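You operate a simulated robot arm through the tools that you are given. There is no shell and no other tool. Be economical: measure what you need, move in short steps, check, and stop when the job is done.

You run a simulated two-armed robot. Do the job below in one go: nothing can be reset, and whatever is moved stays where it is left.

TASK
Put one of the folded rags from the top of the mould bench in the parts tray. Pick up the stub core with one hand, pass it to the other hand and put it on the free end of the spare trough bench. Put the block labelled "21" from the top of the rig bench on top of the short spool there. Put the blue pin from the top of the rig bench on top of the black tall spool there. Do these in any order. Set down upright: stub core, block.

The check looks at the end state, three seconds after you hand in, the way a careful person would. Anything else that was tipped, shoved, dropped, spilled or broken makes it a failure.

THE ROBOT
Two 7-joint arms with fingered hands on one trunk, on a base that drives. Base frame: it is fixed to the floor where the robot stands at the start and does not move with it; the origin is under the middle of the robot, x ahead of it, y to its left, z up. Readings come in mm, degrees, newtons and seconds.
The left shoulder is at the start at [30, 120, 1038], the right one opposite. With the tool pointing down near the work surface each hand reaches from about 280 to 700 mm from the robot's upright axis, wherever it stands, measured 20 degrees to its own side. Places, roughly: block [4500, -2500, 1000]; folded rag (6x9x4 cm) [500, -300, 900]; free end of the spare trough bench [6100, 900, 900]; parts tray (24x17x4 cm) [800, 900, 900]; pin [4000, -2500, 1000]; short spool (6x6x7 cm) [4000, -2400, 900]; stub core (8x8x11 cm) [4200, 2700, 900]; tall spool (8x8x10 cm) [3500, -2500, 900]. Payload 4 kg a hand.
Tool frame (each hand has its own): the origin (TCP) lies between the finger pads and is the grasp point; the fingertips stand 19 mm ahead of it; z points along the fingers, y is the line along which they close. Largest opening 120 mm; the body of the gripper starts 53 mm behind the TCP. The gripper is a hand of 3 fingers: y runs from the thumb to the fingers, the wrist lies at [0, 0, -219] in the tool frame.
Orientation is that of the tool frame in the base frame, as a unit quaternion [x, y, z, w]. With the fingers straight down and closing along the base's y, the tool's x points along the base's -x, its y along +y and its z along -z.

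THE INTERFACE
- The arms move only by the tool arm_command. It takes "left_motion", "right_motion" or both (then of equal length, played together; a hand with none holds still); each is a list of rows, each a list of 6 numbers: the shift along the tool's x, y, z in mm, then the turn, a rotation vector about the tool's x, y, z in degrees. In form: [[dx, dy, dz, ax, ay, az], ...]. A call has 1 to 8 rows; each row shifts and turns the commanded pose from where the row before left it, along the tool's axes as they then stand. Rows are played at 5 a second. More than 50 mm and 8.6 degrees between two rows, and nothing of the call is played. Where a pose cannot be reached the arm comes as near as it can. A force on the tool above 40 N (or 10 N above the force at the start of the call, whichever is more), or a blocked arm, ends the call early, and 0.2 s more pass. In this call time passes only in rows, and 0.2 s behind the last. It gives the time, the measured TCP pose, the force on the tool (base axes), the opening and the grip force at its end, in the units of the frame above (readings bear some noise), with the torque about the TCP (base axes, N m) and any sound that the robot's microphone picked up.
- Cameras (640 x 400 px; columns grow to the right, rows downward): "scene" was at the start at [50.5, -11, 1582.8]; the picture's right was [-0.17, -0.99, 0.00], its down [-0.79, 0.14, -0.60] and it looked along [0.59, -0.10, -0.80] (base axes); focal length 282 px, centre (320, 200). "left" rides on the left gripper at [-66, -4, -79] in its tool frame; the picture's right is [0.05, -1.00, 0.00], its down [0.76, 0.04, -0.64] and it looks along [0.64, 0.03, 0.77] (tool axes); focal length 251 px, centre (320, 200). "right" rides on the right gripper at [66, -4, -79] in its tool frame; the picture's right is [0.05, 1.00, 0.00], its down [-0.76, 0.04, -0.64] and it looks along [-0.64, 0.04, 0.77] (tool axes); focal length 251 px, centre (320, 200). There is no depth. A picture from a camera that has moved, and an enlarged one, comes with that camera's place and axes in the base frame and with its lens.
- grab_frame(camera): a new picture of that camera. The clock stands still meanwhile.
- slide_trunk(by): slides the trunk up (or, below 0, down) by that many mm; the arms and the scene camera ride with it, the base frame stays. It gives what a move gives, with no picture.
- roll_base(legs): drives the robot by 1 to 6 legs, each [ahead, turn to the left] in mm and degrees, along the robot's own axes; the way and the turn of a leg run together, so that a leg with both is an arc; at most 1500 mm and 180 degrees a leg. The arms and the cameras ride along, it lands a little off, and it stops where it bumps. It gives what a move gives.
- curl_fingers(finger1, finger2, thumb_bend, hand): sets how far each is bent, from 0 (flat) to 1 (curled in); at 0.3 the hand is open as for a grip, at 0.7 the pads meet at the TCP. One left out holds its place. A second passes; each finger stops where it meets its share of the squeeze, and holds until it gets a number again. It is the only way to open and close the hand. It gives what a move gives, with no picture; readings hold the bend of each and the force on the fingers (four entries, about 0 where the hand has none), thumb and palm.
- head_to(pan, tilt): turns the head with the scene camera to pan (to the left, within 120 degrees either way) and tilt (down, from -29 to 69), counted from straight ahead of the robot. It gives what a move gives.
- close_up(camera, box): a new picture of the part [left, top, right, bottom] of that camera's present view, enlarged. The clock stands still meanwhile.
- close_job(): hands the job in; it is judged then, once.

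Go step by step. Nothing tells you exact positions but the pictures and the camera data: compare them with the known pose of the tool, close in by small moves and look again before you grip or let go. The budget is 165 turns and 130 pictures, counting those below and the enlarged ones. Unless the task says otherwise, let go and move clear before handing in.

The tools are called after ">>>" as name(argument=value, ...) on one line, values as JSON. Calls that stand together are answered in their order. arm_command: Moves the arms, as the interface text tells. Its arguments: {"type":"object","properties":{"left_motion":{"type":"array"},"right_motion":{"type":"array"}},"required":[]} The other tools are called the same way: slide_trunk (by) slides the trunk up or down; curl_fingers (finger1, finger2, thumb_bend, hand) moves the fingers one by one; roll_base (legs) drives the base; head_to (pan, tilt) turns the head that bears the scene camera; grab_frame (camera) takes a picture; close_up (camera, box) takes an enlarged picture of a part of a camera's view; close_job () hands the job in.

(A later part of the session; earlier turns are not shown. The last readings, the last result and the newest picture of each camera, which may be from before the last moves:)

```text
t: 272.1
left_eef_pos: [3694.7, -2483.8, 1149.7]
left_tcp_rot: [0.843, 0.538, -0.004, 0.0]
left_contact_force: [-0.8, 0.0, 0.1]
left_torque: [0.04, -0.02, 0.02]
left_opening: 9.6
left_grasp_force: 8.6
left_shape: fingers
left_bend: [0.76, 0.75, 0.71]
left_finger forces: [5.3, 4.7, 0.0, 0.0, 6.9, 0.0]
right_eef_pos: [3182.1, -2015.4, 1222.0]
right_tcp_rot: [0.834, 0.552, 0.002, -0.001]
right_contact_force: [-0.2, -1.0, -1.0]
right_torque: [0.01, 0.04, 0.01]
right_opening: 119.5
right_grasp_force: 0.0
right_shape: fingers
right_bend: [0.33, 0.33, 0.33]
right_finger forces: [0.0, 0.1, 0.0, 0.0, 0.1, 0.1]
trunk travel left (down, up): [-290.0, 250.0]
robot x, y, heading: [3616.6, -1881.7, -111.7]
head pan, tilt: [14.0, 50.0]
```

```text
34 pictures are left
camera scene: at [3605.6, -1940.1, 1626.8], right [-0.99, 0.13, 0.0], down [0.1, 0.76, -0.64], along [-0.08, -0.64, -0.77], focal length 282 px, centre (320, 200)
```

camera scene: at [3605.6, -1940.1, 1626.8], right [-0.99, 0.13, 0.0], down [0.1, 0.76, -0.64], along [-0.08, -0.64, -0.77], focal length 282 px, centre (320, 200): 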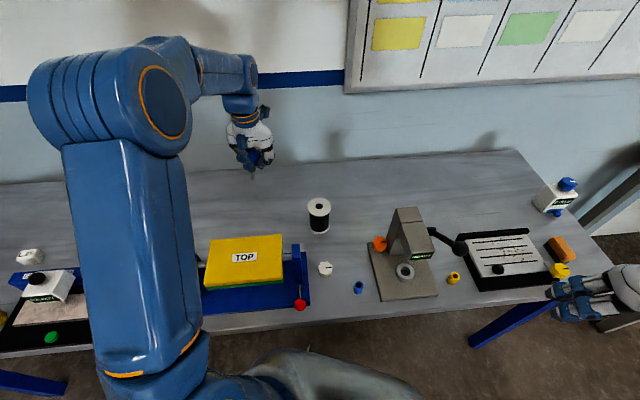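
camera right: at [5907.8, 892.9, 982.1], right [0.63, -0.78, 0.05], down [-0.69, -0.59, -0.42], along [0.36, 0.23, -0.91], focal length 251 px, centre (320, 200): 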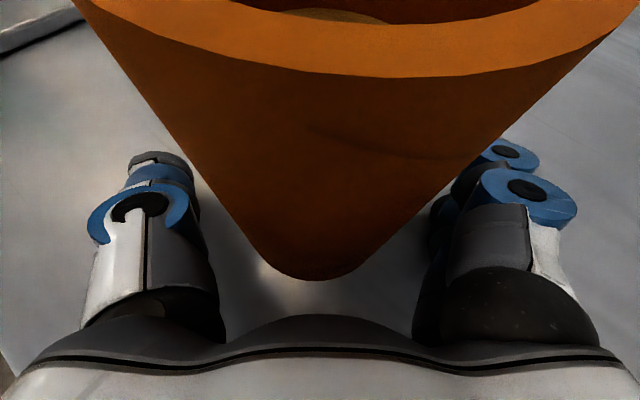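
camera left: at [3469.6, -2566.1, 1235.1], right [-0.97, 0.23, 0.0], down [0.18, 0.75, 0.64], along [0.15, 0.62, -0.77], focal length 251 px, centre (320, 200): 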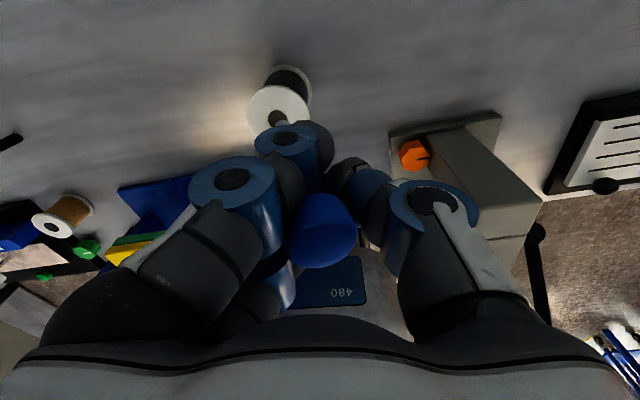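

The arm is in a comfortable pose now. I move the pin over the spool while rolling the hand to make the pin vertical again.

>>> arm_command(left_motion=[[-11, -34, 5, 4.2, -1, 0], [-11, -34, 2, 4.2, -1, 0], [-11, -34, 0, 4.2, -1, 0], [-11, -34, 0, 4.2, -1, 0], [0, 0, 0, 0, 0, 0]])

>>> close_up(camera="scene", box=[270, 110, 370, 240])

>>> close_up(camera="left", box=[200, 40, 440, 280])

```text
t: 273.3
left_eef_pos: [3555.8, -2465.0, 1161.3]
left_tcp_rot: [0.833, 0.532, -0.112, -0.104]
left_contact_force: [-0.9, 1.5, -1.6]
left_torque: [-0.03, 0.04, 0.03]
left_opening: 9.7
left_grasp_force: 8.0
left_shape: fingers
left_bend: [0.76, 0.75, 0.71]
left_finger forces: [5.1, 4.4, 0.0, 0.1, 6.7, 0.0]
right_eef_pos: [3183.3, -2015.6, 1222.5]
right_tcp_rot: [0.834, 0.552, 0.002, -0.002]
right_contact_force: [0.0, 0.4, -0.6]
right_torque: [-0.01, 0.02, -0.01]
right_opening: 119.7
right_grasp_force: 0.2
right_shape: fingers
right_bend: [0.33, 0.33, 0.33]
right_finger forces: [0.1, 0.1, 0.0, 0.0, 0.0, 0.0]
trunk travel left (down, up): [-290.0, 250.0]
robot x, y, heading: [3609.5, -1884.0, -111.7]
head pan, tilt: [14.0, 50.0]
```

```text
3.08 times, centred on (320, 175) of scene
camera zoom: at [3606.4, -1939.5, 1626.8], right [-0.99, 0.13, 0.0], down [0.1, 0.76, -0.64], along [-0.09, -0.64, -0.77], focal length 868 px, centre (320, 277)
```

zoom: 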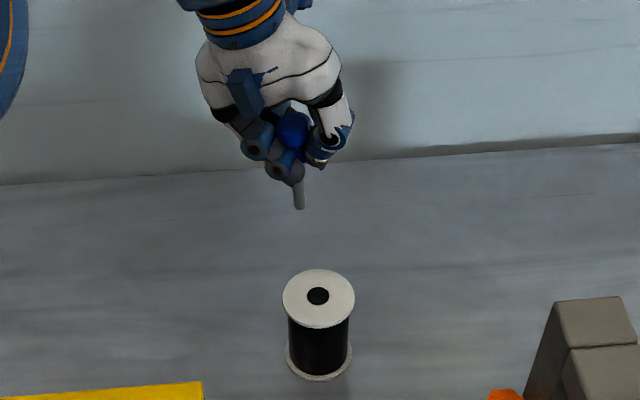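

```text
1.67 times, centred on (320, 160) of left
camera zoom: at [3548.5, -2527.6, 1242.1], right [-0.84, 0.46, 0.29], down [0.54, 0.64, 0.54], along [0.07, 0.61, -0.79], focal length 419 px, centre (320, 267)
```

zoom: 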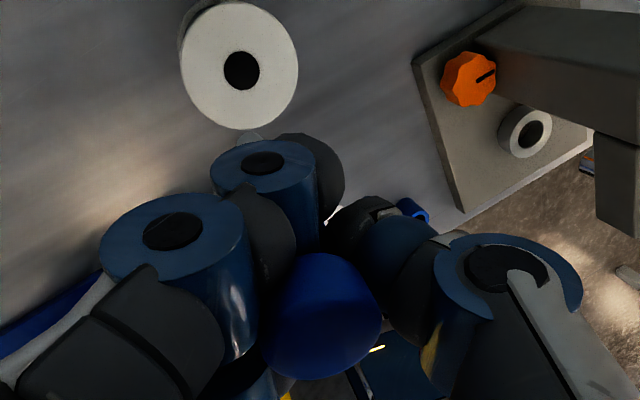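

The pin is within ~3° of vertical with its tip already above the annulus (tip ≈ [3555,-2470], spool centre ≈ [3537,-2470,960]). I trim the tilt and descend most of the way.

>>> arm_command(left_motion=[[0, 0, 0, -1.1, 3.4, -0.8], [2.7, 10.2, 33.4, 0, 0, 0], [2.7, 10.2, 33.4, 0, 0, 0], [1.5, 5.8, 19, 0, 0, 0], [0, 0, 0, 0, 0, 0]])

>>> close_up(camera="scene", box=[280, 140, 360, 240])

>>> close_up(camera="left", box=[200, 40, 440, 280])

```text
t: 274.5
left_eef_pos: [3559.8, -2459.8, 1070.1]
left_tcp_rot: [0.834, 0.535, -0.08, -0.112]
left_contact_force: [0.4, -0.3, -0.1]
left_torque: [0.02, 0.01, 0.0]
left_opening: 9.9
left_grasp_force: 8.5
left_shape: fingers
left_bend: [0.76, 0.75, 0.71]
left_finger forces: [5.2, 4.5, 0.0, 0.0, 6.8, 0.0]
right_eef_pos: [3181.4, -2015.9, 1222.6]
right_tcp_rot: [0.834, 0.552, 0.001, -0.001]
right_contact_force: [0.5, -0.2, 0.3]
right_torque: [-0.01, -0.06, 0.01]
right_opening: 120.0
right_grasp_force: 0.1
right_shape: fingers
right_bend: [0.33, 0.33, 0.33]
right_finger forces: [0.1, 0.0, 0.0, 0.0, 0.0, 0.1]
trunk travel left (down, up): [-290.0, 250.0]
robot x, y, heading: [3612.9, -1884.3, -111.5]
head pan, tilt: [14.0, 50.0]
```

```text
4.00 times, centred on (320, 190) of scene
camera zoom: at [3605.7, -1939.4, 1626.9], right [-0.99, 0.13, 0.0], down [0.1, 0.76, -0.64], along [-0.08, -0.64, -0.77], focal length 1128 px, centre (320, 240)
```

zoom: 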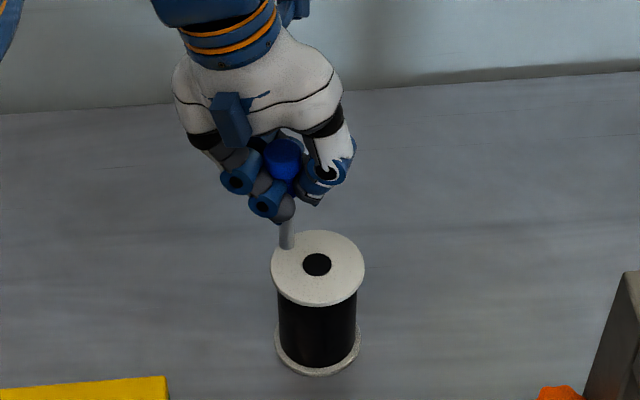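

```text
1.67 times, centred on (320, 160) of left
camera zoom: at [3549.0, -2526.0, 1148.2], right [-0.85, 0.45, 0.27], down [0.52, 0.61, 0.6], along [0.1, 0.65, -0.75], focal length 419 px, centre (320, 267)
```

zoom: 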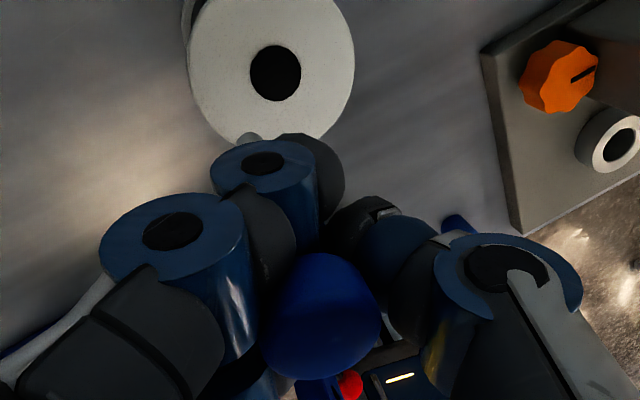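

The pin is vertical; tip ≈ [3563,-2465,992], spool centre ≈ [3541,-2469,959]. I nudge inward 3 mm and go down to just above the top.

>>> arm_command(left_motion=[[-1.8, 3.2, 20, 0, 0, 0], [0.1, 1.9, 6.8, 0, 0, 0], [0, 0, 0, 0, 0, 0]])

>>> arm_command(left_motion=[[0, 0.6, 1.9, 0, 0, 0], [0, 0.6, 1.9, 0, 0, 0], [0, 0, 0, 0, 0, 0]])

>>> arm_command(left_motion=[[0, 0.5, 1.4, 0, 0, 0], [0, 0, 0, 0, 0, 0]])

>>> close_up(camera="scene", box=[290, 160, 350, 230])

```text
t: 275.3
left_eef_pos: [3555.9, -2462.1, 1042.4]
left_tcp_rot: [0.833, 0.535, -0.081, -0.113]
left_contact_force: [1.0, -0.6, -0.2]
left_torque: [-0.03, -0.04, 0.01]
left_opening: 9.6
left_grasp_force: 8.4
left_shape: fingers
left_bend: [0.76, 0.75, 0.71]
left_finger forces: [5.1, 4.5, 0.0, 0.0, 6.7, 0.0]
right_eef_pos: [3181.2, -2015.3, 1222.8]
right_tcp_rot: [0.834, 0.552, 0.001, -0.001]
right_contact_force: [-0.6, 0.3, 0.5]
right_torque: [0.01, 0.02, 0.01]
right_opening: 119.7
right_grasp_force: 0.1
right_shape: fingers
right_bend: [0.33, 0.33, 0.33]
right_finger forces: [0.0, 0.0, 0.0, 0.1, 0.0, 0.1]
trunk travel left (down, up): [-290.0, 250.0]
robot x, y, heading: [3609.5, -1879.4, -111.5]
head pan, tilt: [14.0, 50.0]
```

```text
t: 276.1
left_eef_pos: [3556.6, -2462.3, 1038.9]
left_tcp_rot: [0.833, 0.535, -0.081, -0.113]
left_contact_force: [-0.5, 0.3, -0.1]
left_torque: [0.01, -0.02, -0.01]
left_opening: 9.5
left_grasp_force: 8.3
left_shape: fingers
left_bend: [0.76, 0.75, 0.71]
left_finger forces: [5.2, 4.5, 0.0, 0.0, 6.7, 0.0]
right_eef_pos: [3181.8, -2015.5, 1222.1]
right_tcp_rot: [0.834, 0.552, 0.001, -0.001]
right_contact_force: [0.4, -0.5, 0.0]
right_torque: [-0.01, 0.0, 0.01]
right_opening: 120.0
right_grasp_force: 0.0
right_shape: fingers
right_bend: [0.33, 0.33, 0.33]
right_finger forces: [0.1, 0.0, 0.0, 0.1, 0.0, 0.1]
trunk travel left (down, up): [-290.0, 250.0]
robot x, y, heading: [3610.3, -1885.5, -111.9]
head pan, tilt: [14.0, 50.0]
```

```text
t: 276.7
left_eef_pos: [3556.0, -2462.1, 1038.5]
left_tcp_rot: [0.834, 0.535, -0.08, -0.113]
left_contact_force: [0.5, -0.2, -0.4]
left_torque: [0.01, 0.0, 0.01]
left_opening: 9.6
left_grasp_force: 8.2
left_shape: fingers
left_bend: [0.76, 0.75, 0.71]
left_finger forces: [5.2, 4.6, 0.0, 0.0, 6.7, 0.1]
right_eef_pos: [3182.8, -2015.5, 1222.0]
right_tcp_rot: [0.834, 0.551, 0.002, -0.001]
right_contact_force: [0.0, 0.2, -0.2]
right_torque: [0.01, 0.01, 0.02]
right_opening: 119.6
right_grasp_force: 0.0
right_shape: fingers
right_bend: [0.33, 0.33, 0.33]
right_finger forces: [0.0, 0.0, 0.0, 0.1, 0.0, 0.0]
trunk travel left (down, up): [-290.0, 250.0]
robot x, y, heading: [3610.6, -1885.0, -111.7]
head pan, tilt: [14.0, 50.0]
```

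```text
5.71 times, centred on (320, 195) of scene
camera zoom: at [3605.7, -1939.5, 1626.8], right [-0.99, 0.13, 0.0], down [0.1, 0.76, -0.64], along [-0.08, -0.64, -0.77], focal length 1611 px, centre (320, 229)
```

zoom: 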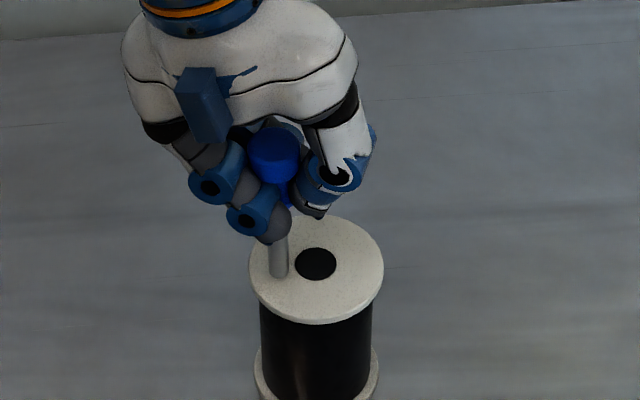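

Just about touching, pin vertical, tip on the flange annulus. I go on in 1 mm steps until contact shows.

>>> arm_command(left_motion=[[0, 0.3, 1.4, 0, 0, 0], [0, 0, 0, 0, 0, 0]])

>>> arm_command(left_motion=[[0, 0.3, 1.4, 0, 0, 0], [0, 0, 0, 0, 0, 0]])

>>> arm_command(left_motion=[[0, 0.3, 1.4, 0, 0, 0], [0, 0, 0, 0, 0, 0]])

```text
t: 277.3
left_eef_pos: [3556.2, -2462.0, 1036.8]
left_tcp_rot: [0.833, 0.536, -0.08, -0.113]
left_contact_force: [-0.9, 0.4, -1.3]
left_torque: [-0.02, 0.0, 0.04]
left_opening: 9.5
left_grasp_force: 8.1
left_shape: fingers
left_bend: [0.76, 0.75, 0.71]
left_finger forces: [5.2, 4.5, 0.0, 0.0, 6.7, 0.0]
right_eef_pos: [3182.3, -2016.1, 1221.5]
right_tcp_rot: [0.834, 0.551, 0.001, -0.001]
right_contact_force: [0.0, 0.2, -0.2]
right_torque: [-0.01, -0.04, -0.02]
right_opening: 119.9
right_grasp_force: 0.1
right_shape: fingers
right_bend: [0.33, 0.33, 0.33]
right_finger forces: [0.0, 0.0, 0.0, 0.0, 0.0, 0.0]
trunk travel left (down, up): [-290.0, 250.0]
robot x, y, heading: [3610.5, -1882.8, -111.6]
head pan, tilt: [14.0, 50.0]
```

```text
t: 277.9
left_eef_pos: [3555.6, -2462.5, 1035.8]
left_tcp_rot: [0.833, 0.535, -0.08, -0.113]
left_contact_force: [-0.5, 0.4, 2.3]
left_torque: [-0.02, 0.0, -0.02]
left_opening: 9.9
left_grasp_force: 7.9
left_shape: fingers
left_bend: [0.76, 0.75, 0.71]
left_finger forces: [5.2, 4.7, 0.0, 0.0, 7.2, 0.0]
right_eef_pos: [3180.4, -2015.3, 1222.8]
right_tcp_rot: [0.834, 0.552, 0.0, -0.001]
right_contact_force: [0.4, 0.3, 0.4]
right_torque: [0.02, -0.02, -0.01]
right_opening: 119.8
right_grasp_force: 0.0
right_shape: fingers
right_bend: [0.33, 0.33, 0.33]
right_finger forces: [0.0, 0.0, 0.0, 0.0, 0.0, 0.1]
trunk travel left (down, up): [-290.0, 250.0]
robot x, y, heading: [3614.3, -1883.1, -111.6]
head pan, tilt: [14.0, 50.0]
```

```text
t: 278.5
left_eef_pos: [3556.3, -2461.2, 1035.0]
left_tcp_rot: [0.833, 0.536, -0.082, -0.112]
left_contact_force: [-2.0, -0.5, 8.5]
left_torque: [-0.02, -0.03, 0.0]
left_opening: 8.9
left_grasp_force: 10.2
left_shape: fingers
left_bend: [0.76, 0.75, 0.72]
left_finger forces: [5.5, 5.0, 0.0, 0.0, 8.8, 0.0]
right_eef_pos: [3180.7, -2014.5, 1221.9]
right_tcp_rot: [0.834, 0.552, 0.002, 0.0]
right_contact_force: [0.6, 0.7, -0.6]
right_torque: [-0.01, 0.02, -0.01]
right_opening: 119.9
right_grasp_force: 0.2
right_shape: fingers
right_bend: [0.33, 0.33, 0.33]
right_finger forces: [0.0, 0.0, 0.0, 0.0, 0.0, 0.1]
trunk travel left (down, up): [-290.0, 250.0]
robot x, y, heading: [3610.3, -1881.9, -111.8]
head pan, tilt: [14.0, 50.0]
```

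Seated with 8.5 N. I verify verticality, then release in small symmetric steps.

>>> close_up(camera="scene", box=[290, 160, 350, 230])

>>> curl_fingers(hand="left", finger1=0.72, finger2=0.71, thumb_bend=0.68)

>>> close_up(camera="scene", box=[290, 160, 350, 230])

```text
5.71 times, centred on (320, 195) of scene
camera zoom: at [3605.7, -1938.6, 1626.9], right [-0.99, 0.13, 0.0], down [0.1, 0.76, -0.64], along [-0.08, -0.64, -0.77], focal length 1611 px, centre (320, 229)
```

zoom: 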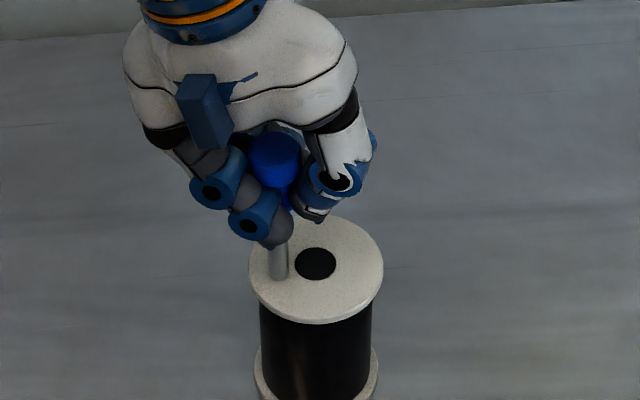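

```text
t: 279.5
left_eef_pos: [3556.1, -2461.8, 1033.9]
left_tcp_rot: [0.834, 0.535, -0.081, -0.113]
left_contact_force: [-0.4, -0.5, 6.5]
left_torque: [0.02, 0.03, 0.02]
left_opening: 10.9
left_grasp_force: 4.3
left_shape: fingers
left_bend: [0.73, 0.72, 0.68]
left_finger forces: [4.9, 4.4, 0.0, 0.0, 0.3, 0.1]
right_eef_pos: [3182.8, -2015.5, 1221.9]
right_tcp_rot: [0.834, 0.551, 0.002, -0.001]
right_contact_force: [-0.2, -0.5, -0.2]
right_torque: [0.02, 0.03, -0.03]
right_opening: 119.9
right_grasp_force: 0.1
right_shape: fingers
right_bend: [0.33, 0.33, 0.33]
right_finger forces: [0.0, 0.0, 0.1, 0.1, 0.1, 0.0]
trunk travel left (down, up): [-290.0, 250.0]
robot x, y, heading: [3610.2, -1879.5, -111.8]
head pan, tilt: [14.0, 50.0]
```

```text
5.71 times, centred on (320, 195) of scene
camera zoom: at [3605.7, -1938.7, 1626.9], right [-0.99, 0.13, 0.0], down [0.1, 0.76, -0.64], along [-0.08, -0.64, -0.77], focal length 1611 px, centre (320, 229)
```

zoom: 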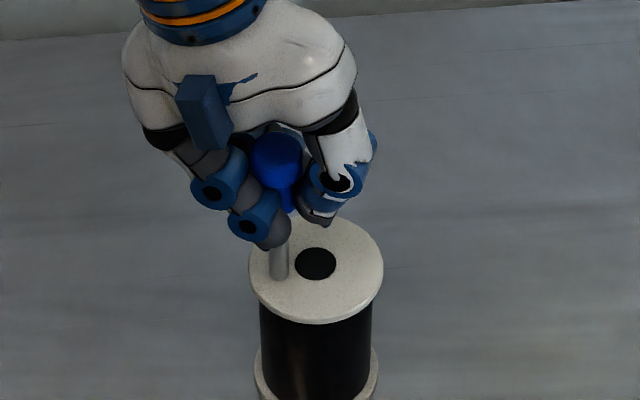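

The fingers still push slightly; I open them first, then the thumb, in small steps.

>>> curl_fingers(hand="left", finger1=0.69, finger2=0.68)

>>> curl_fingers(hand="left", finger1=0.64, finger2=0.64, thumb_bend=0.62)

>>> close_up(camera="scene", box=[290, 160, 350, 230])

```text
t: 280.5
left_eef_pos: [3556.2, -2462.3, 1033.8]
left_tcp_rot: [0.834, 0.535, -0.08, -0.112]
left_contact_force: [1.0, 0.1, 4.8]
left_torque: [0.02, -0.03, 0.01]
left_opening: 14.1
left_grasp_force: 4.9
left_shape: fingers
left_bend: [0.72, 0.72, 0.68]
left_finger forces: [4.4, 4.2, 0.0, 0.0, 0.1, 0.0]
right_eef_pos: [3182.0, -2016.4, 1222.5]
right_tcp_rot: [0.834, 0.551, 0.002, -0.001]
right_contact_force: [0.0, 0.4, 1.0]
right_torque: [0.01, 0.01, 0.04]
right_opening: 119.8
right_grasp_force: 0.1
right_shape: fingers
right_bend: [0.33, 0.33, 0.33]
right_finger forces: [0.0, 0.0, 0.0, 0.0, 0.0, 0.0]
trunk travel left (down, up): [-290.0, 250.0]
robot x, y, heading: [3612.7, -1882.4, -111.8]
head pan, tilt: [14.0, 50.0]
```

```text
t: 281.5
left_eef_pos: [3556.9, -2462.2, 1034.3]
left_tcp_rot: [0.834, 0.534, -0.08, -0.113]
left_contact_force: [-0.1, 0.2, 6.0]
left_torque: [-0.04, -0.06, 0.0]
left_opening: 27.5
left_grasp_force: 4.2
left_shape: fingers
left_bend: [0.65, 0.65, 0.62]
left_finger forces: [4.5, 4.1, 0.1, 0.1, 0.0, 0.1]
right_eef_pos: [3181.9, -2016.0, 1223.2]
right_tcp_rot: [0.834, 0.552, 0.001, 0.0]
right_contact_force: [0.5, 0.7, 0.0]
right_torque: [-0.04, -0.03, 0.04]
right_opening: 119.6
right_grasp_force: 0.0
right_shape: fingers
right_bend: [0.33, 0.33, 0.33]
right_finger forces: [0.1, 0.1, 0.0, 0.0, 0.0, 0.1]
trunk travel left (down, up): [-290.0, 250.0]
robot x, y, heading: [3612.9, -1884.6, -111.8]
head pan, tilt: [14.0, 50.0]
```

```text
5.71 times, centred on (320, 195) of scene
camera zoom: at [3605.7, -1938.8, 1626.9], right [-0.99, 0.13, 0.0], down [0.1, 0.76, -0.64], along [-0.08, -0.64, -0.77], focal length 1611 px, centre (320, 229)
```

zoom: 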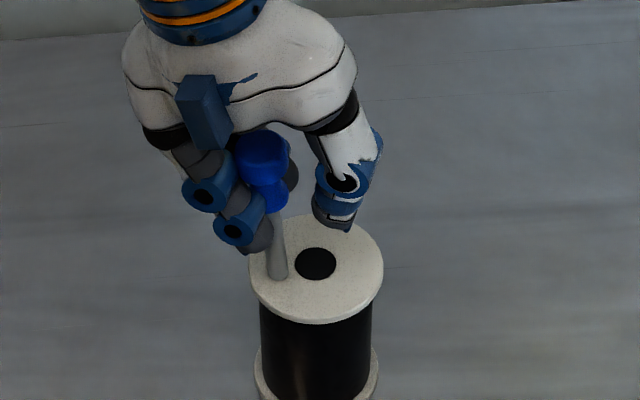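

The pin now leans ~3° onto the fingers. I push it back upright by shifting the hand ~5 mm toward −x and easing the downward pressure.

>>> arm_command(left_motion=[[-1, -2.3, 0.2, 0, 0, 0], [-1, -2.3, 0.2, 0, 0, 0], [0, 0, 0, 0, 0, 0]])

>>> close_up(camera="scene", box=[290, 160, 350, 230])

```text
t: 282.3
left_eef_pos: [3550.8, -2462.4, 1034.4]
left_tcp_rot: [0.834, 0.534, -0.08, -0.112]
left_contact_force: [-1.0, 0.8, 4.2]
left_torque: [0.0, -0.02, -0.06]
left_opening: 28.7
left_grasp_force: 3.8
left_shape: fingers
left_bend: [0.65, 0.65, 0.62]
left_finger forces: [3.6, 4.1, 0.0, 0.0, 0.0, 0.0]
right_eef_pos: [3182.1, -2015.9, 1222.0]
right_tcp_rot: [0.834, 0.552, 0.002, -0.001]
right_contact_force: [0.6, 1.1, -0.5]
right_torque: [0.0, -0.02, -0.01]
right_opening: 119.7
right_grasp_force: 0.0
right_shape: fingers
right_bend: [0.33, 0.33, 0.33]
right_finger forces: [0.1, 0.0, 0.1, 0.0, 0.2, 0.0]
trunk travel left (down, up): [-290.0, 250.0]
robot x, y, heading: [3609.4, -1885.0, -111.5]
head pan, tilt: [14.0, 50.0]
```

```text
5.71 times, centred on (320, 195) of scene
camera zoom: at [3605.8, -1939.0, 1626.9], right [-0.99, 0.13, 0.0], down [0.1, 0.76, -0.64], along [-0.08, -0.64, -0.77], focal length 1611 px, centre (320, 229)
```

zoom: 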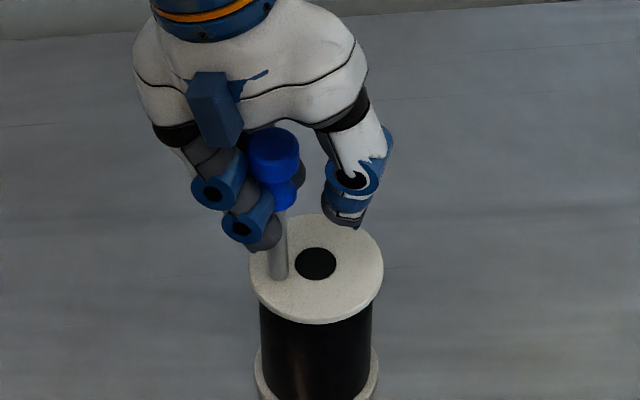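

Vertical again. I ease up 2 mm to take off the load, then check.

>>> arm_command(left_motion=[[0, -0.3, -1.2, 0, 0, 0], [0, -0.3, -1.2, 0, 0, 0], [0, 0, 0, 0, 0, 0]])

>>> close_up(camera="scene", box=[290, 160, 350, 230])

```text
t: 283.1
left_eef_pos: [3550.7, -2462.6, 1038.0]
left_tcp_rot: [0.833, 0.535, -0.08, -0.113]
left_contact_force: [0.7, -0.2, 0.1]
left_torque: [-0.01, 0.05, -0.03]
left_opening: 30.3
left_grasp_force: 3.6
left_shape: fingers
left_bend: [0.64, 0.64, 0.62]
left_finger forces: [3.3, 3.4, 0.0, 0.0, 0.0, 0.1]
right_eef_pos: [3183.3, -2015.7, 1223.0]
right_tcp_rot: [0.834, 0.552, 0.001, -0.001]
right_contact_force: [0.2, 0.0, 0.1]
right_torque: [-0.01, 0.01, -0.02]
right_opening: 120.0
right_grasp_force: 0.0
right_shape: fingers
right_bend: [0.33, 0.33, 0.33]
right_finger forces: [0.1, 0.1, 0.0, 0.0, 0.0, 0.0]
trunk travel left (down, up): [-290.0, 250.0]
robot x, y, heading: [3611.1, -1883.7, -111.8]
head pan, tilt: [14.0, 50.0]
```

```text
5.71 times, centred on (320, 195) of scene
camera zoom: at [3605.7, -1939.5, 1626.8], right [-0.99, 0.13, 0.0], down [0.1, 0.76, -0.64], along [-0.08, -0.64, -0.77], focal length 1611 px, centre (320, 229)
```

zoom: 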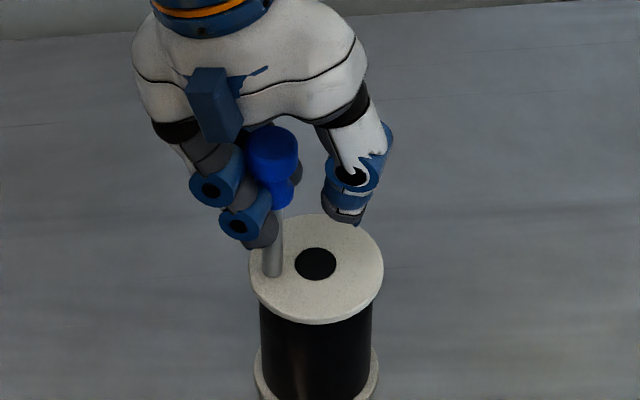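

The pin is pinched between the two fingers. I press it back down, then withdraw finger 2 alone to undo the pinch.

>>> arm_command(left_motion=[[0, 0.3, 1.4, 0, 0, 0], [0, 0.3, 1.4, 0, 0, 0], [0, 0.2, 0.8, 0, 0, 0], [0, 0, 0, 0, 0, 0]])

>>> curl_fingers(hand="left", finger2=0.5)

>>> close_up(camera="scene", box=[290, 160, 350, 230])

```text
t: 284.1
left_eef_pos: [3552.5, -2461.6, 1035.4]
left_tcp_rot: [0.833, 0.535, -0.081, -0.112]
left_contact_force: [1.0, 0.0, 7.2]
left_torque: [-0.04, -0.12, 0.0]
left_opening: 29.4
left_grasp_force: 4.3
left_shape: fingers
left_bend: [0.65, 0.65, 0.62]
left_finger forces: [4.2, 4.1, 0.1, 0.0, 0.1, 0.0]
right_eef_pos: [3183.0, -2015.3, 1222.0]
right_tcp_rot: [0.834, 0.552, 0.002, -0.001]
right_contact_force: [0.6, 0.6, 0.1]
right_torque: [0.01, 0.01, -0.01]
right_opening: 119.7
right_grasp_force: 0.1
right_shape: fingers
right_bend: [0.33, 0.33, 0.33]
right_finger forces: [0.0, 0.1, 0.1, 0.0, 0.1, 0.0]
trunk travel left (down, up): [-290.0, 250.0]
robot x, y, heading: [3615.0, -1884.5, -111.4]
head pan, tilt: [14.0, 50.0]
```

```text
t: 285.1
left_eef_pos: [3551.5, -2461.7, 1034.7]
left_tcp_rot: [0.834, 0.534, -0.081, -0.113]
left_contact_force: [-0.1, -0.1, -0.1]
left_torque: [0.03, -0.06, 0.03]
left_opening: 28.3
left_grasp_force: 0.1
left_shape: fingers
left_bend: [0.64, 0.5, 0.62]
left_finger forces: [0.0, 0.0, 0.0, 0.1, 0.0, 0.1]
right_eef_pos: [3181.4, -2015.7, 1221.7]
right_tcp_rot: [0.834, 0.552, 0.002, -0.001]
right_contact_force: [0.5, -0.5, 0.0]
right_torque: [-0.02, -0.01, 0.03]
right_opening: 119.4
right_grasp_force: 0.0
right_shape: fingers
right_bend: [0.33, 0.33, 0.33]
right_finger forces: [0.0, 0.0, 0.1, 0.0, 0.1, 0.0]
trunk travel left (down, up): [-290.0, 250.0]
robot x, y, heading: [3614.0, -1884.8, -111.8]
head pan, tilt: [14.0, 50.0]
```

```text
5.71 times, centred on (320, 195) of scene
camera zoom: at [3605.7, -1939.3, 1626.8], right [-0.99, 0.13, 0.0], down [0.1, 0.76, -0.64], along [-0.08, -0.64, -0.77], focal length 1611 px, centre (320, 229)
```

zoom: 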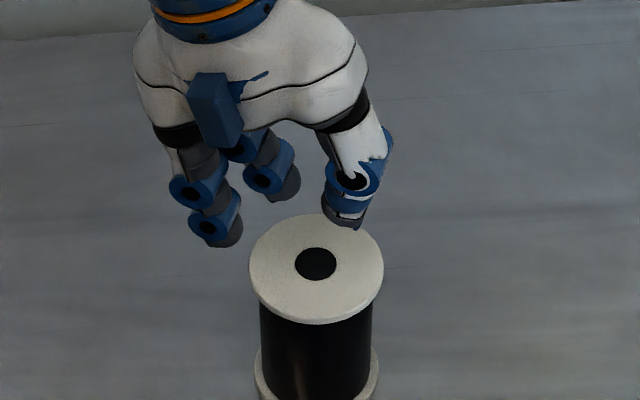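

The pin has come off; I look for where it went.

>>> grab_frame(camera="scene")

>>> grab_frame(camera="left")

```text
22 pictures are left
camera scene: at [3605.7, -1939.3, 1626.8], right [-0.99, 0.13, 0.0], down [0.1, 0.76, -0.64], along [-0.08, -0.64, -0.77], focal length 282 px, centre (320, 200)
```

scene: 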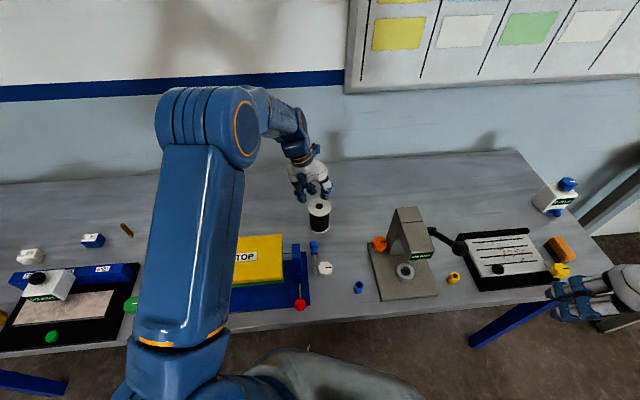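

```text
21 pictures are left
camera left: at [3541.2, -2528.4, 1112.5], right [-0.85, 0.45, 0.27], down [0.52, 0.61, 0.6], along [0.1, 0.65, -0.75], focal length 251 px, centre (320, 200)
```

left: 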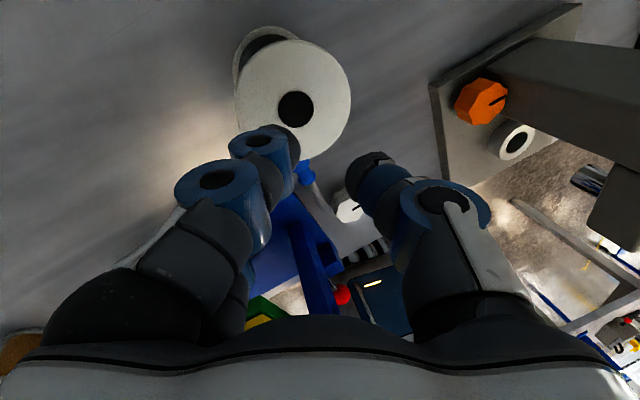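

The pin fell onto the bench by the fixture, near the white knob. I lift the left hand clear and zoom in on it.

>>> curl_fingers(hand="left", finger1=0.4, finger2=0.4, thumb_bend=0.4)

>>> arm_command(left_motion=[[0, -8, -35, 0, 0, 0], [0, -8, -35, 0, 0, 0], [0, 0, -35, -8.4, 0, 0], [0, 0, 0, -8, 0, 0], [0, 0, 0, 0, 0, 0]])

>>> close_up(camera="scene", box=[270, 190, 350, 290])

```text
t: 286.1
left_eef_pos: [3551.0, -2462.1, 1034.8]
left_tcp_rot: [0.833, 0.535, -0.081, -0.113]
left_contact_force: [0.4, -0.2, 0.0]
left_torque: [-0.03, -0.02, -0.01]
left_opening: 98.5
left_grasp_force: 0.0
left_shape: fingers
left_bend: [0.4, 0.4, 0.4]
left_finger forces: [0.0, 0.0, 0.1, 0.1, 0.1, 0.0]
right_eef_pos: [3182.4, -2016.3, 1221.9]
right_tcp_rot: [0.834, 0.552, 0.003, -0.001]
right_contact_force: [-0.8, 0.2, -0.5]
right_torque: [-0.02, 0.03, 0.0]
right_opening: 119.8
right_grasp_force: 0.1
right_shape: fingers
right_bend: [0.33, 0.33, 0.33]
right_finger forces: [0.0, 0.0, 0.0, 0.0, 0.0, 0.0]
trunk travel left (down, up): [-290.0, 250.0]
robot x, y, heading: [3613.8, -1885.5, -111.7]
head pan, tilt: [14.0, 50.0]
```

```text
t: 287.3
left_eef_pos: [3564.0, -2465.6, 1140.4]
left_tcp_rot: [0.84, 0.542, -0.004, 0.008]
left_contact_force: [0.5, -0.6, -0.2]
left_torque: [-0.01, 0.02, -0.01]
left_opening: 99.0
left_grasp_force: 0.2
left_shape: fingers
left_bend: [0.4, 0.4, 0.4]
left_finger forces: [0.0, 0.0, 0.0, 0.0, 0.0, 0.0]
right_eef_pos: [3182.7, -2015.0, 1221.0]
right_tcp_rot: [0.834, 0.552, 0.001, -0.001]
right_contact_force: [-0.1, 0.2, 0.2]
right_torque: [-0.03, -0.01, 0.04]
right_opening: 119.6
right_grasp_force: 0.0
right_shape: fingers
right_bend: [0.33, 0.33, 0.33]
right_finger forces: [0.0, 0.0, 0.0, 0.0, 0.0, 0.0]
trunk travel left (down, up): [-290.0, 250.0]
robot x, y, heading: [3616.4, -1880.4, -111.6]
head pan, tilt: [14.0, 50.0]
```

```text
4.00 times, centred on (310, 240) of scene
camera zoom: at [3606.4, -1939.6, 1626.8], right [-0.99, 0.13, 0.0], down [0.1, 0.76, -0.64], along [-0.09, -0.64, -0.77], focal length 1128 px, centre (360, 40)
```

zoom: 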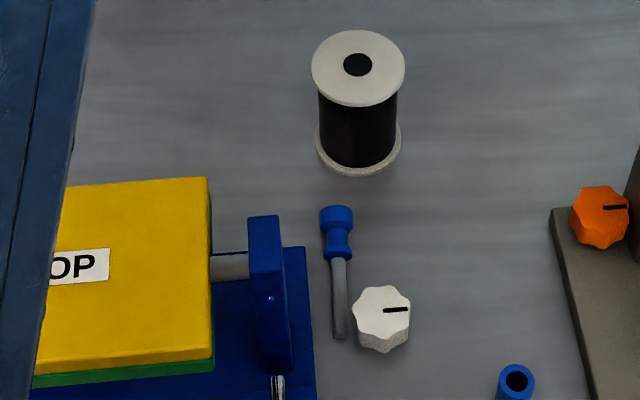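

The pin lies at about [3561,-2376] (knob end) to [3569,-2296], beside the fixture. The right hand, leaning right, can reach it past the upright. I retract the left hand and turn the base back left.

>>> arm_command(left_motion=[[35, 10, -25, 0, 0, 0], [35, 10, -25, 0, 0, 0], [35, 10, -25, 0, 0, 0], [35, 10, 0, 0, 0, 0]])

>>> roll_base(legs=[[0, 21]])

>>> curl_fingers(hand="right", finger1=0.54, finger2=0.54, thumb_bend=0.54)

```text
t: 288.3
left_eef_pos: [3658.5, -2351.8, 1215.2]
left_tcp_rot: [0.841, 0.541, -0.003, 0.006]
left_contact_force: [-0.1, -0.9, -0.3]
left_torque: [-0.05, 0.04, -0.01]
left_opening: 98.8
left_grasp_force: 0.0
left_shape: fingers
left_bend: [0.4, 0.4, 0.4]
left_finger forces: [0.0, 0.0, 0.1, 0.1, 0.0, 0.0]
right_eef_pos: [3182.6, -2016.0, 1223.0]
right_tcp_rot: [0.834, 0.552, 0.001, -0.001]
right_contact_force: [0.0, 0.2, 0.3]
right_torque: [-0.01, 0.01, -0.03]
right_opening: 119.5
right_grasp_force: 0.0
right_shape: fingers
right_bend: [0.33, 0.33, 0.33]
right_finger forces: [0.0, 0.0, 0.0, 0.1, 0.0, 0.0]
trunk travel left (down, up): [-290.0, 250.0]
robot x, y, heading: [3611.8, -1879.3, -111.4]
head pan, tilt: [14.0, 50.0]
```

```text
t: 289.8
left_eef_pos: [3822.7, -2307.0, 1213.4]
left_tcp_rot: [0.728, 0.685, -0.003, 0.008]
left_contact_force: [0.4, 0.4, 0.4]
left_torque: [0.0, -0.01, 0.0]
left_opening: 99.1
left_grasp_force: 0.0
left_shape: fingers
left_bend: [0.4, 0.4, 0.4]
left_finger forces: [0.0, 0.0, 0.0, 0.0, 0.1, 0.1]
right_eef_pos: [3259.3, -2160.8, 1222.0]
right_tcp_rot: [0.719, 0.695, 0.002, -0.001]
right_contact_force: [-0.7, 0.4, 0.1]
right_torque: [0.0, 0.02, -0.01]
right_opening: 119.9
right_grasp_force: 0.0
right_shape: fingers
right_bend: [0.33, 0.33, 0.33]
right_finger forces: [0.0, 0.1, 0.0, 0.0, 0.0, 0.0]
trunk travel left (down, up): [-290.0, 250.0]
robot x, y, heading: [3589.1, -1880.5, -90.5]
head pan, tilt: [14.0, 50.0]
```

```text
t: 290.8
left_eef_pos: [3821.1, -2306.0, 1212.9]
left_tcp_rot: [0.729, 0.685, -0.002, 0.008]
left_contact_force: [0.3, 0.1, 0.2]
left_torque: [0.0, -0.01, 0.02]
left_opening: 99.3
left_grasp_force: 0.1
left_shape: fingers
left_bend: [0.4, 0.4, 0.4]
left_finger forces: [0.1, 0.0, 0.0, 0.1, 0.0, 0.0]
right_eef_pos: [3258.2, -2159.1, 1221.9]
right_tcp_rot: [0.719, 0.695, 0.002, -0.002]
right_contact_force: [-0.3, -0.5, -0.2]
right_torque: [0.0, 0.03, 0.02]
right_opening: 56.5
right_grasp_force: 0.0
right_shape: fingers
right_bend: [0.54, 0.54, 0.54]
right_finger forces: [0.1, 0.0, 0.1, 0.1, 0.0, 0.2]
trunk travel left (down, up): [-290.0, 250.0]
robot x, y, heading: [3592.1, -1881.8, -90.7]
head pan, tilt: [14.0, 50.0]
```

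>>> arm_command(right_motion=[[-24, 38, 5, 0, 0, 0], [-24, 38, 10, 0, 0, 0], [-24, 38, 18, 0, 0, 0], [-24, 38, 18, 0, 0, 0], [-24, 38, 18, 0, 0, 0], [-24, 38, 18, 0, 0, 0], [-24, 38, 18, 0, 0, 0], [-24, 38, 18, 0, 0, 0]])

>>> arm_command(right_motion=[[-12, 2, 10, -7.5, 0, 0], [0, 0, 10, -7.5, 0, 0], [0, 0, 0, 0, 0, 0]])

>>> grab_frame(camera="right")

```text
t: 292.6
left_eef_pos: [3822.9, -2308.2, 1213.4]
left_tcp_rot: [0.729, 0.685, -0.002, 0.007]
left_contact_force: [0.2, -0.3, -0.5]
left_torque: [0.02, -0.01, 0.0]
left_opening: 99.1
left_grasp_force: 0.1
left_shape: fingers
left_bend: [0.4, 0.4, 0.4]
left_finger forces: [0.0, 0.0, 0.0, 0.1, 0.1, 0.0]
right_eef_pos: [3555.4, -2365.6, 1097.7]
right_tcp_rot: [0.721, 0.693, 0.001, -0.001]
right_contact_force: [-0.3, -0.4, 0.1]
right_torque: [-0.01, 0.01, 0.02]
right_opening: 56.5
right_grasp_force: 0.2
right_shape: fingers
right_bend: [0.54, 0.54, 0.54]
right_finger forces: [0.0, 0.0, 0.1, 0.1, 0.1, 0.1]
trunk travel left (down, up): [-290.0, 250.0]
robot x, y, heading: [3593.0, -1880.4, -90.8]
head pan, tilt: [14.0, 50.0]
```

```text
t: 293.4
left_eef_pos: [3823.6, -2306.5, 1214.4]
left_tcp_rot: [0.728, 0.686, -0.002, 0.008]
left_contact_force: [-0.9, -0.5, 0.2]
left_torque: [-0.02, 0.01, 0.0]
left_opening: 99.0
left_grasp_force: 0.1
left_shape: fingers
left_bend: [0.4, 0.4, 0.4]
left_finger forces: [0.0, 0.1, 0.1, 0.0, 0.1, 0.0]
right_eef_pos: [3557.9, -2373.4, 1078.3]
right_tcp_rot: [0.713, 0.688, 0.093, 0.094]
right_contact_force: [0.6, -1.1, -0.8]
right_torque: [0.0, 0.02, 0.02]
right_opening: 56.6
right_grasp_force: 0.0
right_shape: fingers
right_bend: [0.54, 0.54, 0.54]
right_finger forces: [0.0, 0.0, 0.0, 0.1, 0.0, 0.0]
trunk travel left (down, up): [-290.0, 250.0]
robot x, y, heading: [3592.4, -1881.3, -90.8]
head pan, tilt: [14.0, 50.0]
```

```text
19 pictures are left
camera right: at [3537.3, -2308.4, 1154.2], right [0.97, 0.02, 0.26], down [-0.15, -0.76, 0.63], along [0.21, -0.65, -0.73], focal length 251 px, centre (320, 200)
```

right: 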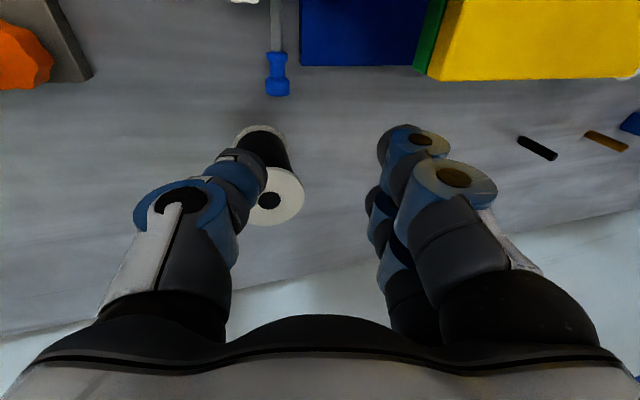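

The pin axis is at x≈3566. I descend with the leaned hand to z≈940 and check once more.

>>> arm_command(right_motion=[[0, -5.5, 34.5, 0, 0, 0], [0, -8.7, 33.6, 0, 0, 0], [0, -8.7, 33.6, 0, 0, 0], [0, -8.7, 33.6, 0, 0, 0], [0, 0, 0, 0, 0, 0]])

>>> grab_frame(camera="right")

```text
t: 294.6
left_eef_pos: [3823.9, -2304.9, 1213.8]
left_tcp_rot: [0.728, 0.685, -0.001, 0.008]
left_contact_force: [0.6, -0.3, 0.6]
left_torque: [-0.04, 0.01, -0.01]
left_opening: 99.4
left_grasp_force: 0.1
left_shape: fingers
left_bend: [0.4, 0.4, 0.4]
left_finger forces: [0.0, 0.0, 0.0, 0.0, 0.0, 0.1]
right_eef_pos: [3561.5, -2374.2, 938.9]
right_tcp_rot: [0.714, 0.688, 0.091, 0.093]
right_contact_force: [-0.1, 0.3, -0.4]
right_torque: [-0.04, 0.01, -0.01]
right_opening: 56.4
right_grasp_force: 0.1
right_shape: fingers
right_bend: [0.54, 0.54, 0.54]
right_finger forces: [0.0, 0.0, 0.0, 0.1, 0.0, 0.0]
trunk travel left (down, up): [-290.0, 250.0]
robot x, y, heading: [3591.3, -1880.1, -90.8]
head pan, tilt: [14.0, 50.0]
```

```text
18 pictures are left
camera right: at [3540.7, -2308.3, 1015.4], right [0.97, 0.02, 0.26], down [-0.15, -0.76, 0.63], along [0.21, -0.65, -0.73], focal length 251 px, centre (320, 200)
```

right: 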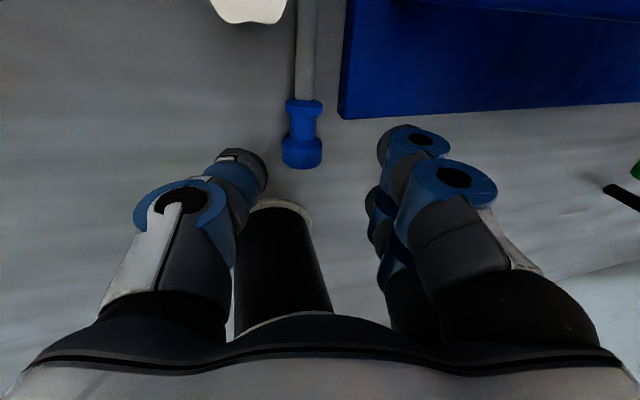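

Well aligned (pin axis x≈3568). I go down the last 45 mm and close.

>>> arm_command(right_motion=[[-1, -4.7, 22, 0, 0, 0], [-1, -4.7, 20, 0, 0, 0], [0, 0, 0, 0, 0, 0]])

>>> curl_fingers(hand="right", finger1=0.68, finger2=0.68, thumb_bend=0.68)

```text
t: 295.4
left_eef_pos: [3823.4, -2306.2, 1213.5]
left_tcp_rot: [0.728, 0.685, -0.002, 0.007]
left_contact_force: [0.1, 0.2, -0.2]
left_torque: [0.0, 0.01, 0.01]
left_opening: 99.3
left_grasp_force: 0.0
left_shape: fingers
left_bend: [0.4, 0.4, 0.4]
left_finger forces: [0.1, 0.0, 0.0, 0.1, 0.0, 0.1]
right_eef_pos: [3564.4, -2377.2, 896.9]
right_tcp_rot: [0.714, 0.688, 0.092, 0.093]
right_contact_force: [0.0, 0.0, -0.1]
right_torque: [0.02, 0.0, -0.02]
right_opening: 56.4
right_grasp_force: 0.0
right_shape: fingers
right_bend: [0.54, 0.54, 0.54]
right_finger forces: [0.0, 0.1, 0.0, 0.1, 0.1, 0.0]
trunk travel left (down, up): [-290.0, 250.0]
robot x, y, heading: [3592.0, -1883.6, -90.7]
head pan, tilt: [14.0, 50.0]
```

```text
t: 296.4
left_eef_pos: [3822.5, -2306.4, 1213.7]
left_tcp_rot: [0.728, 0.686, -0.002, 0.009]
left_contact_force: [-0.3, -0.8, 0.8]
left_torque: [0.01, -0.01, -0.01]
left_opening: 99.3
left_grasp_force: 0.1
left_shape: fingers
left_bend: [0.4, 0.4, 0.4]
left_finger forces: [0.0, 0.0, 0.0, 0.0, 0.0, 0.1]
right_eef_pos: [3565.2, -2376.6, 897.3]
right_tcp_rot: [0.713, 0.689, 0.092, 0.093]
right_contact_force: [-0.1, 0.5, 0.0]
right_torque: [-0.01, -0.06, -0.02]
right_opening: 18.5
right_grasp_force: 2.0
right_shape: fingers
right_bend: [0.67, 0.66, 0.66]
right_finger forces: [0.4, 2.2, 0.0, 0.0, 2.3, 0.1]
trunk travel left (down, up): [-290.0, 250.0]
robot x, y, heading: [3592.4, -1884.4, -90.8]
head pan, tilt: [14.0, 50.0]
```

Contact is light and a bit high. I reopen slightly, lower 6 mm, and close firmly.

>>> curl_fingers(hand="right", finger1=0.58, finger2=0.58, thumb_bend=0.58)

>>> arm_command(right_motion=[[0, -1.5, 3.5, 0, 0, 0], [0, -1, 3, 0, 0, 0], [0, 0, 0, 0, 0, 0]])

>>> curl_fingers(hand="right", finger1=0.76, finger2=0.76, thumb_bend=0.76)

>>> grab_frame(camera="right")

```text
t: 297.4
left_eef_pos: [3822.9, -2305.2, 1213.2]
left_tcp_rot: [0.728, 0.685, -0.001, 0.008]
left_contact_force: [-0.2, -0.5, 0.1]
left_torque: [0.01, -0.04, 0.03]
left_opening: 99.0
left_grasp_force: 0.0
left_shape: fingers
left_bend: [0.4, 0.4, 0.4]
left_finger forces: [0.1, 0.0, 0.0, 0.0, 0.0, 0.0]
right_eef_pos: [3564.3, -2376.7, 897.6]
right_tcp_rot: [0.714, 0.688, 0.092, 0.092]
right_contact_force: [0.7, -0.3, -0.6]
right_torque: [0.01, -0.04, -0.01]
right_opening: 46.6
right_grasp_force: 0.1
right_shape: fingers
right_bend: [0.57, 0.57, 0.57]
right_finger forces: [0.0, 0.1, 0.0, 0.0, 0.0, 0.1]
trunk travel left (down, up): [-290.0, 250.0]
robot x, y, heading: [3590.3, -1885.3, -91.2]
head pan, tilt: [14.0, 50.0]
```

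```text
t: 298.3
left_eef_pos: [3822.7, -2305.6, 1213.6]
left_tcp_rot: [0.728, 0.685, -0.003, 0.008]
left_contact_force: [0.2, 0.1, 0.0]
left_torque: [0.04, 0.02, -0.02]
left_opening: 99.2
left_grasp_force: 0.1
left_shape: fingers
left_bend: [0.4, 0.4, 0.4]
left_finger forces: [0.1, 0.0, 0.1, 0.0, 0.0, 0.2]
right_eef_pos: [3562.6, -2378.6, 894.2]
right_tcp_rot: [0.714, 0.688, 0.089, 0.096]
right_contact_force: [-4.1, 4.3, 18.0]
right_torque: [0.23, 0.57, -0.1]
right_opening: 43.9
right_grasp_force: 9.2
right_shape: fingers
right_bend: [0.57, 0.57, 0.6]
right_finger forces: [0.0, 0.0, 0.1, 0.1, 17.9, 0.0]
trunk travel left (down, up): [-290.0, 250.0]
robot x, y, heading: [3588.5, -1881.7, -90.9]
head pan, tilt: [14.0, 50.0]
stopped in row 3 (right hand): the force on the tool passed its limit at 41 N (the readings are from after the stop); the commanded pose is now the measured one
```

```text
t: 299.3
left_eef_pos: [3823.1, -2306.2, 1213.7]
left_tcp_rot: [0.728, 0.685, -0.002, 0.008]
left_contact_force: [0.5, 0.5, -0.9]
left_torque: [0.01, 0.01, 0.01]
left_opening: 98.7
left_grasp_force: 0.1
left_shape: fingers
left_bend: [0.4, 0.4, 0.4]
left_finger forces: [0.0, 0.0, 0.1, 0.0, 0.1, 0.0]
right_eef_pos: [3562.3, -2378.3, 891.6]
right_tcp_rot: [0.713, 0.689, 0.089, 0.095]
right_contact_force: [1.7, -0.4, 4.0]
right_torque: [-0.05, -0.01, -0.01]
right_opening: 19.0
right_grasp_force: 14.7
right_shape: fingers
right_bend: [0.66, 0.64, 0.69]
right_finger forces: [5.7, 9.8, 0.0, 0.1, 13.4, 0.0]
trunk travel left (down, up): [-290.0, 250.0]
robot x, y, heading: [3593.9, -1883.0, -90.9]
head pan, tilt: [14.0, 50.0]
```

```text
17 pictures are left
camera right: at [3542.3, -2312.0, 967.4], right [0.97, 0.02, 0.26], down [-0.15, -0.76, 0.63], along [0.21, -0.65, -0.73], focal length 251 px, centre (320, 200)
```

right: 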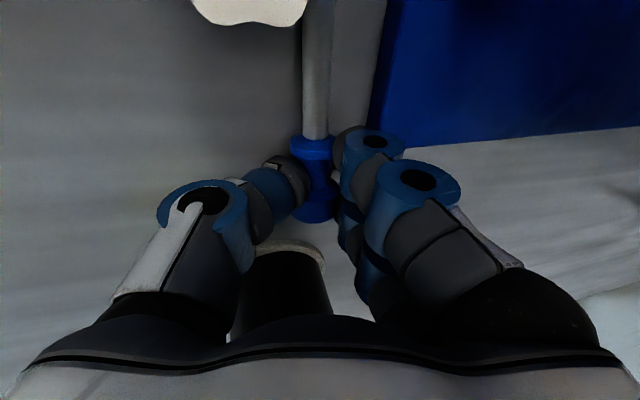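

Firm grip (15 N) across the head. I lift it straight up and check; plan: pitch the hand forward so the shank points down and stand it on the spool.

>>> arm_command(right_motion=[[0, 4, -14.5, 0, 0, 0], [0, 8, -29, 0, 0, 0], [0, 10.4, -38.6, 0, 0, 0], [-5, 3.5, -43.5, 0, 0, 0], [-5, 3.5, -43.5, 0, 0, 0], [-5, 3.5, -43.5, 0, 0, 0], [-5, 3.5, -43.5, 0, 0, 0], [0, 0, 0, 0, 0, 0]])

>>> arm_command(right_motion=[[0, 0, 0, 7.5, 0, 0], [0, 0, 0, 7.5, 0, 0], [0, 0, 0, 0, -8.2, 0], [0, 0, 0, 0, -8.2, 0], [0, 0, 0, 0, -8.2, 0], [0, 0, 0, 0, -8.2, 0], [0, 0, 0, 0, -8.2, 0], [0, 0, 0, 0, -8.2, 0]])

>>> grab_frame(camera="scene")

```text
t: 301.1
left_eef_pos: [3822.7, -2307.5, 1214.0]
left_tcp_rot: [0.729, 0.685, -0.002, 0.007]
left_contact_force: [0.8, 0.7, 0.3]
left_torque: [0.01, 0.0, -0.01]
left_opening: 99.3
left_grasp_force: 0.0
left_shape: fingers
left_bend: [0.4, 0.4, 0.4]
left_finger forces: [0.0, 0.1, 0.0, 0.0, 0.1, 0.1]
right_eef_pos: [3532.8, -2395.5, 1149.3]
right_tcp_rot: [0.714, 0.688, 0.089, 0.094]
right_contact_force: [-0.1, -0.5, 0.6]
right_torque: [0.0, 0.02, -0.01]
right_opening: 5.2
right_grasp_force: 0.0
right_shape: fingers
right_bend: [0.75, 0.75, 0.74]
right_finger forces: [0.0, 0.0, 0.0, 0.0, 0.0, 0.1]
trunk travel left (down, up): [-290.0, 250.0]
robot x, y, heading: [3589.9, -1879.5, -90.8]
head pan, tilt: [14.0, 50.0]
```

```text
t: 302.9
left_eef_pos: [3822.0, -2307.3, 1213.5]
left_tcp_rot: [0.728, 0.685, -0.001, 0.007]
left_contact_force: [-0.4, -0.7, 0.6]
left_torque: [0.0, -0.03, -0.02]
left_opening: 99.2
left_grasp_force: 0.0
left_shape: fingers
left_bend: [0.4, 0.4, 0.4]
left_finger forces: [0.0, 0.1, 0.0, 0.1, 0.1, 0.0]
right_eef_pos: [3530.5, -2397.9, 1148.6]
right_tcp_rot: [0.655, 0.63, -0.3, 0.289]
right_contact_force: [0.1, 0.9, -0.4]
right_torque: [0.02, -0.01, -0.01]
right_opening: 5.1
right_grasp_force: 0.0
right_shape: fingers
right_bend: [0.75, 0.75, 0.74]
right_finger forces: [0.0, 0.0, 0.0, 0.0, 0.1, 0.0]
trunk travel left (down, up): [-290.0, 250.0]
robot x, y, heading: [3594.2, -1882.7, -90.8]
head pan, tilt: [14.0, 50.0]
```

```text
16 pictures are left
camera scene: at [3606.5, -1937.0, 1626.8], right [-0.97, -0.23, 0.0], down [-0.17, 0.75, -0.64], along [0.15, -0.63, -0.77], focal length 282 px, centre (320, 200)
```

scene: 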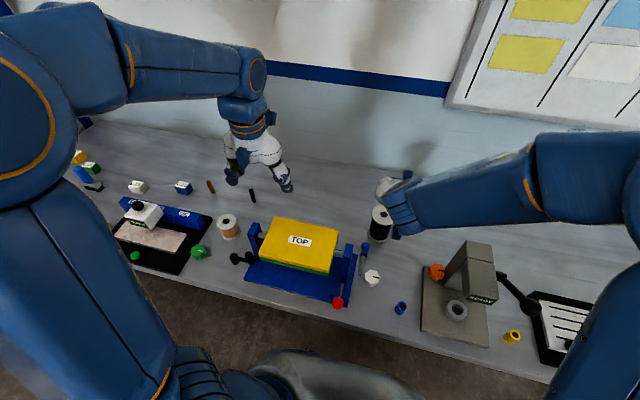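

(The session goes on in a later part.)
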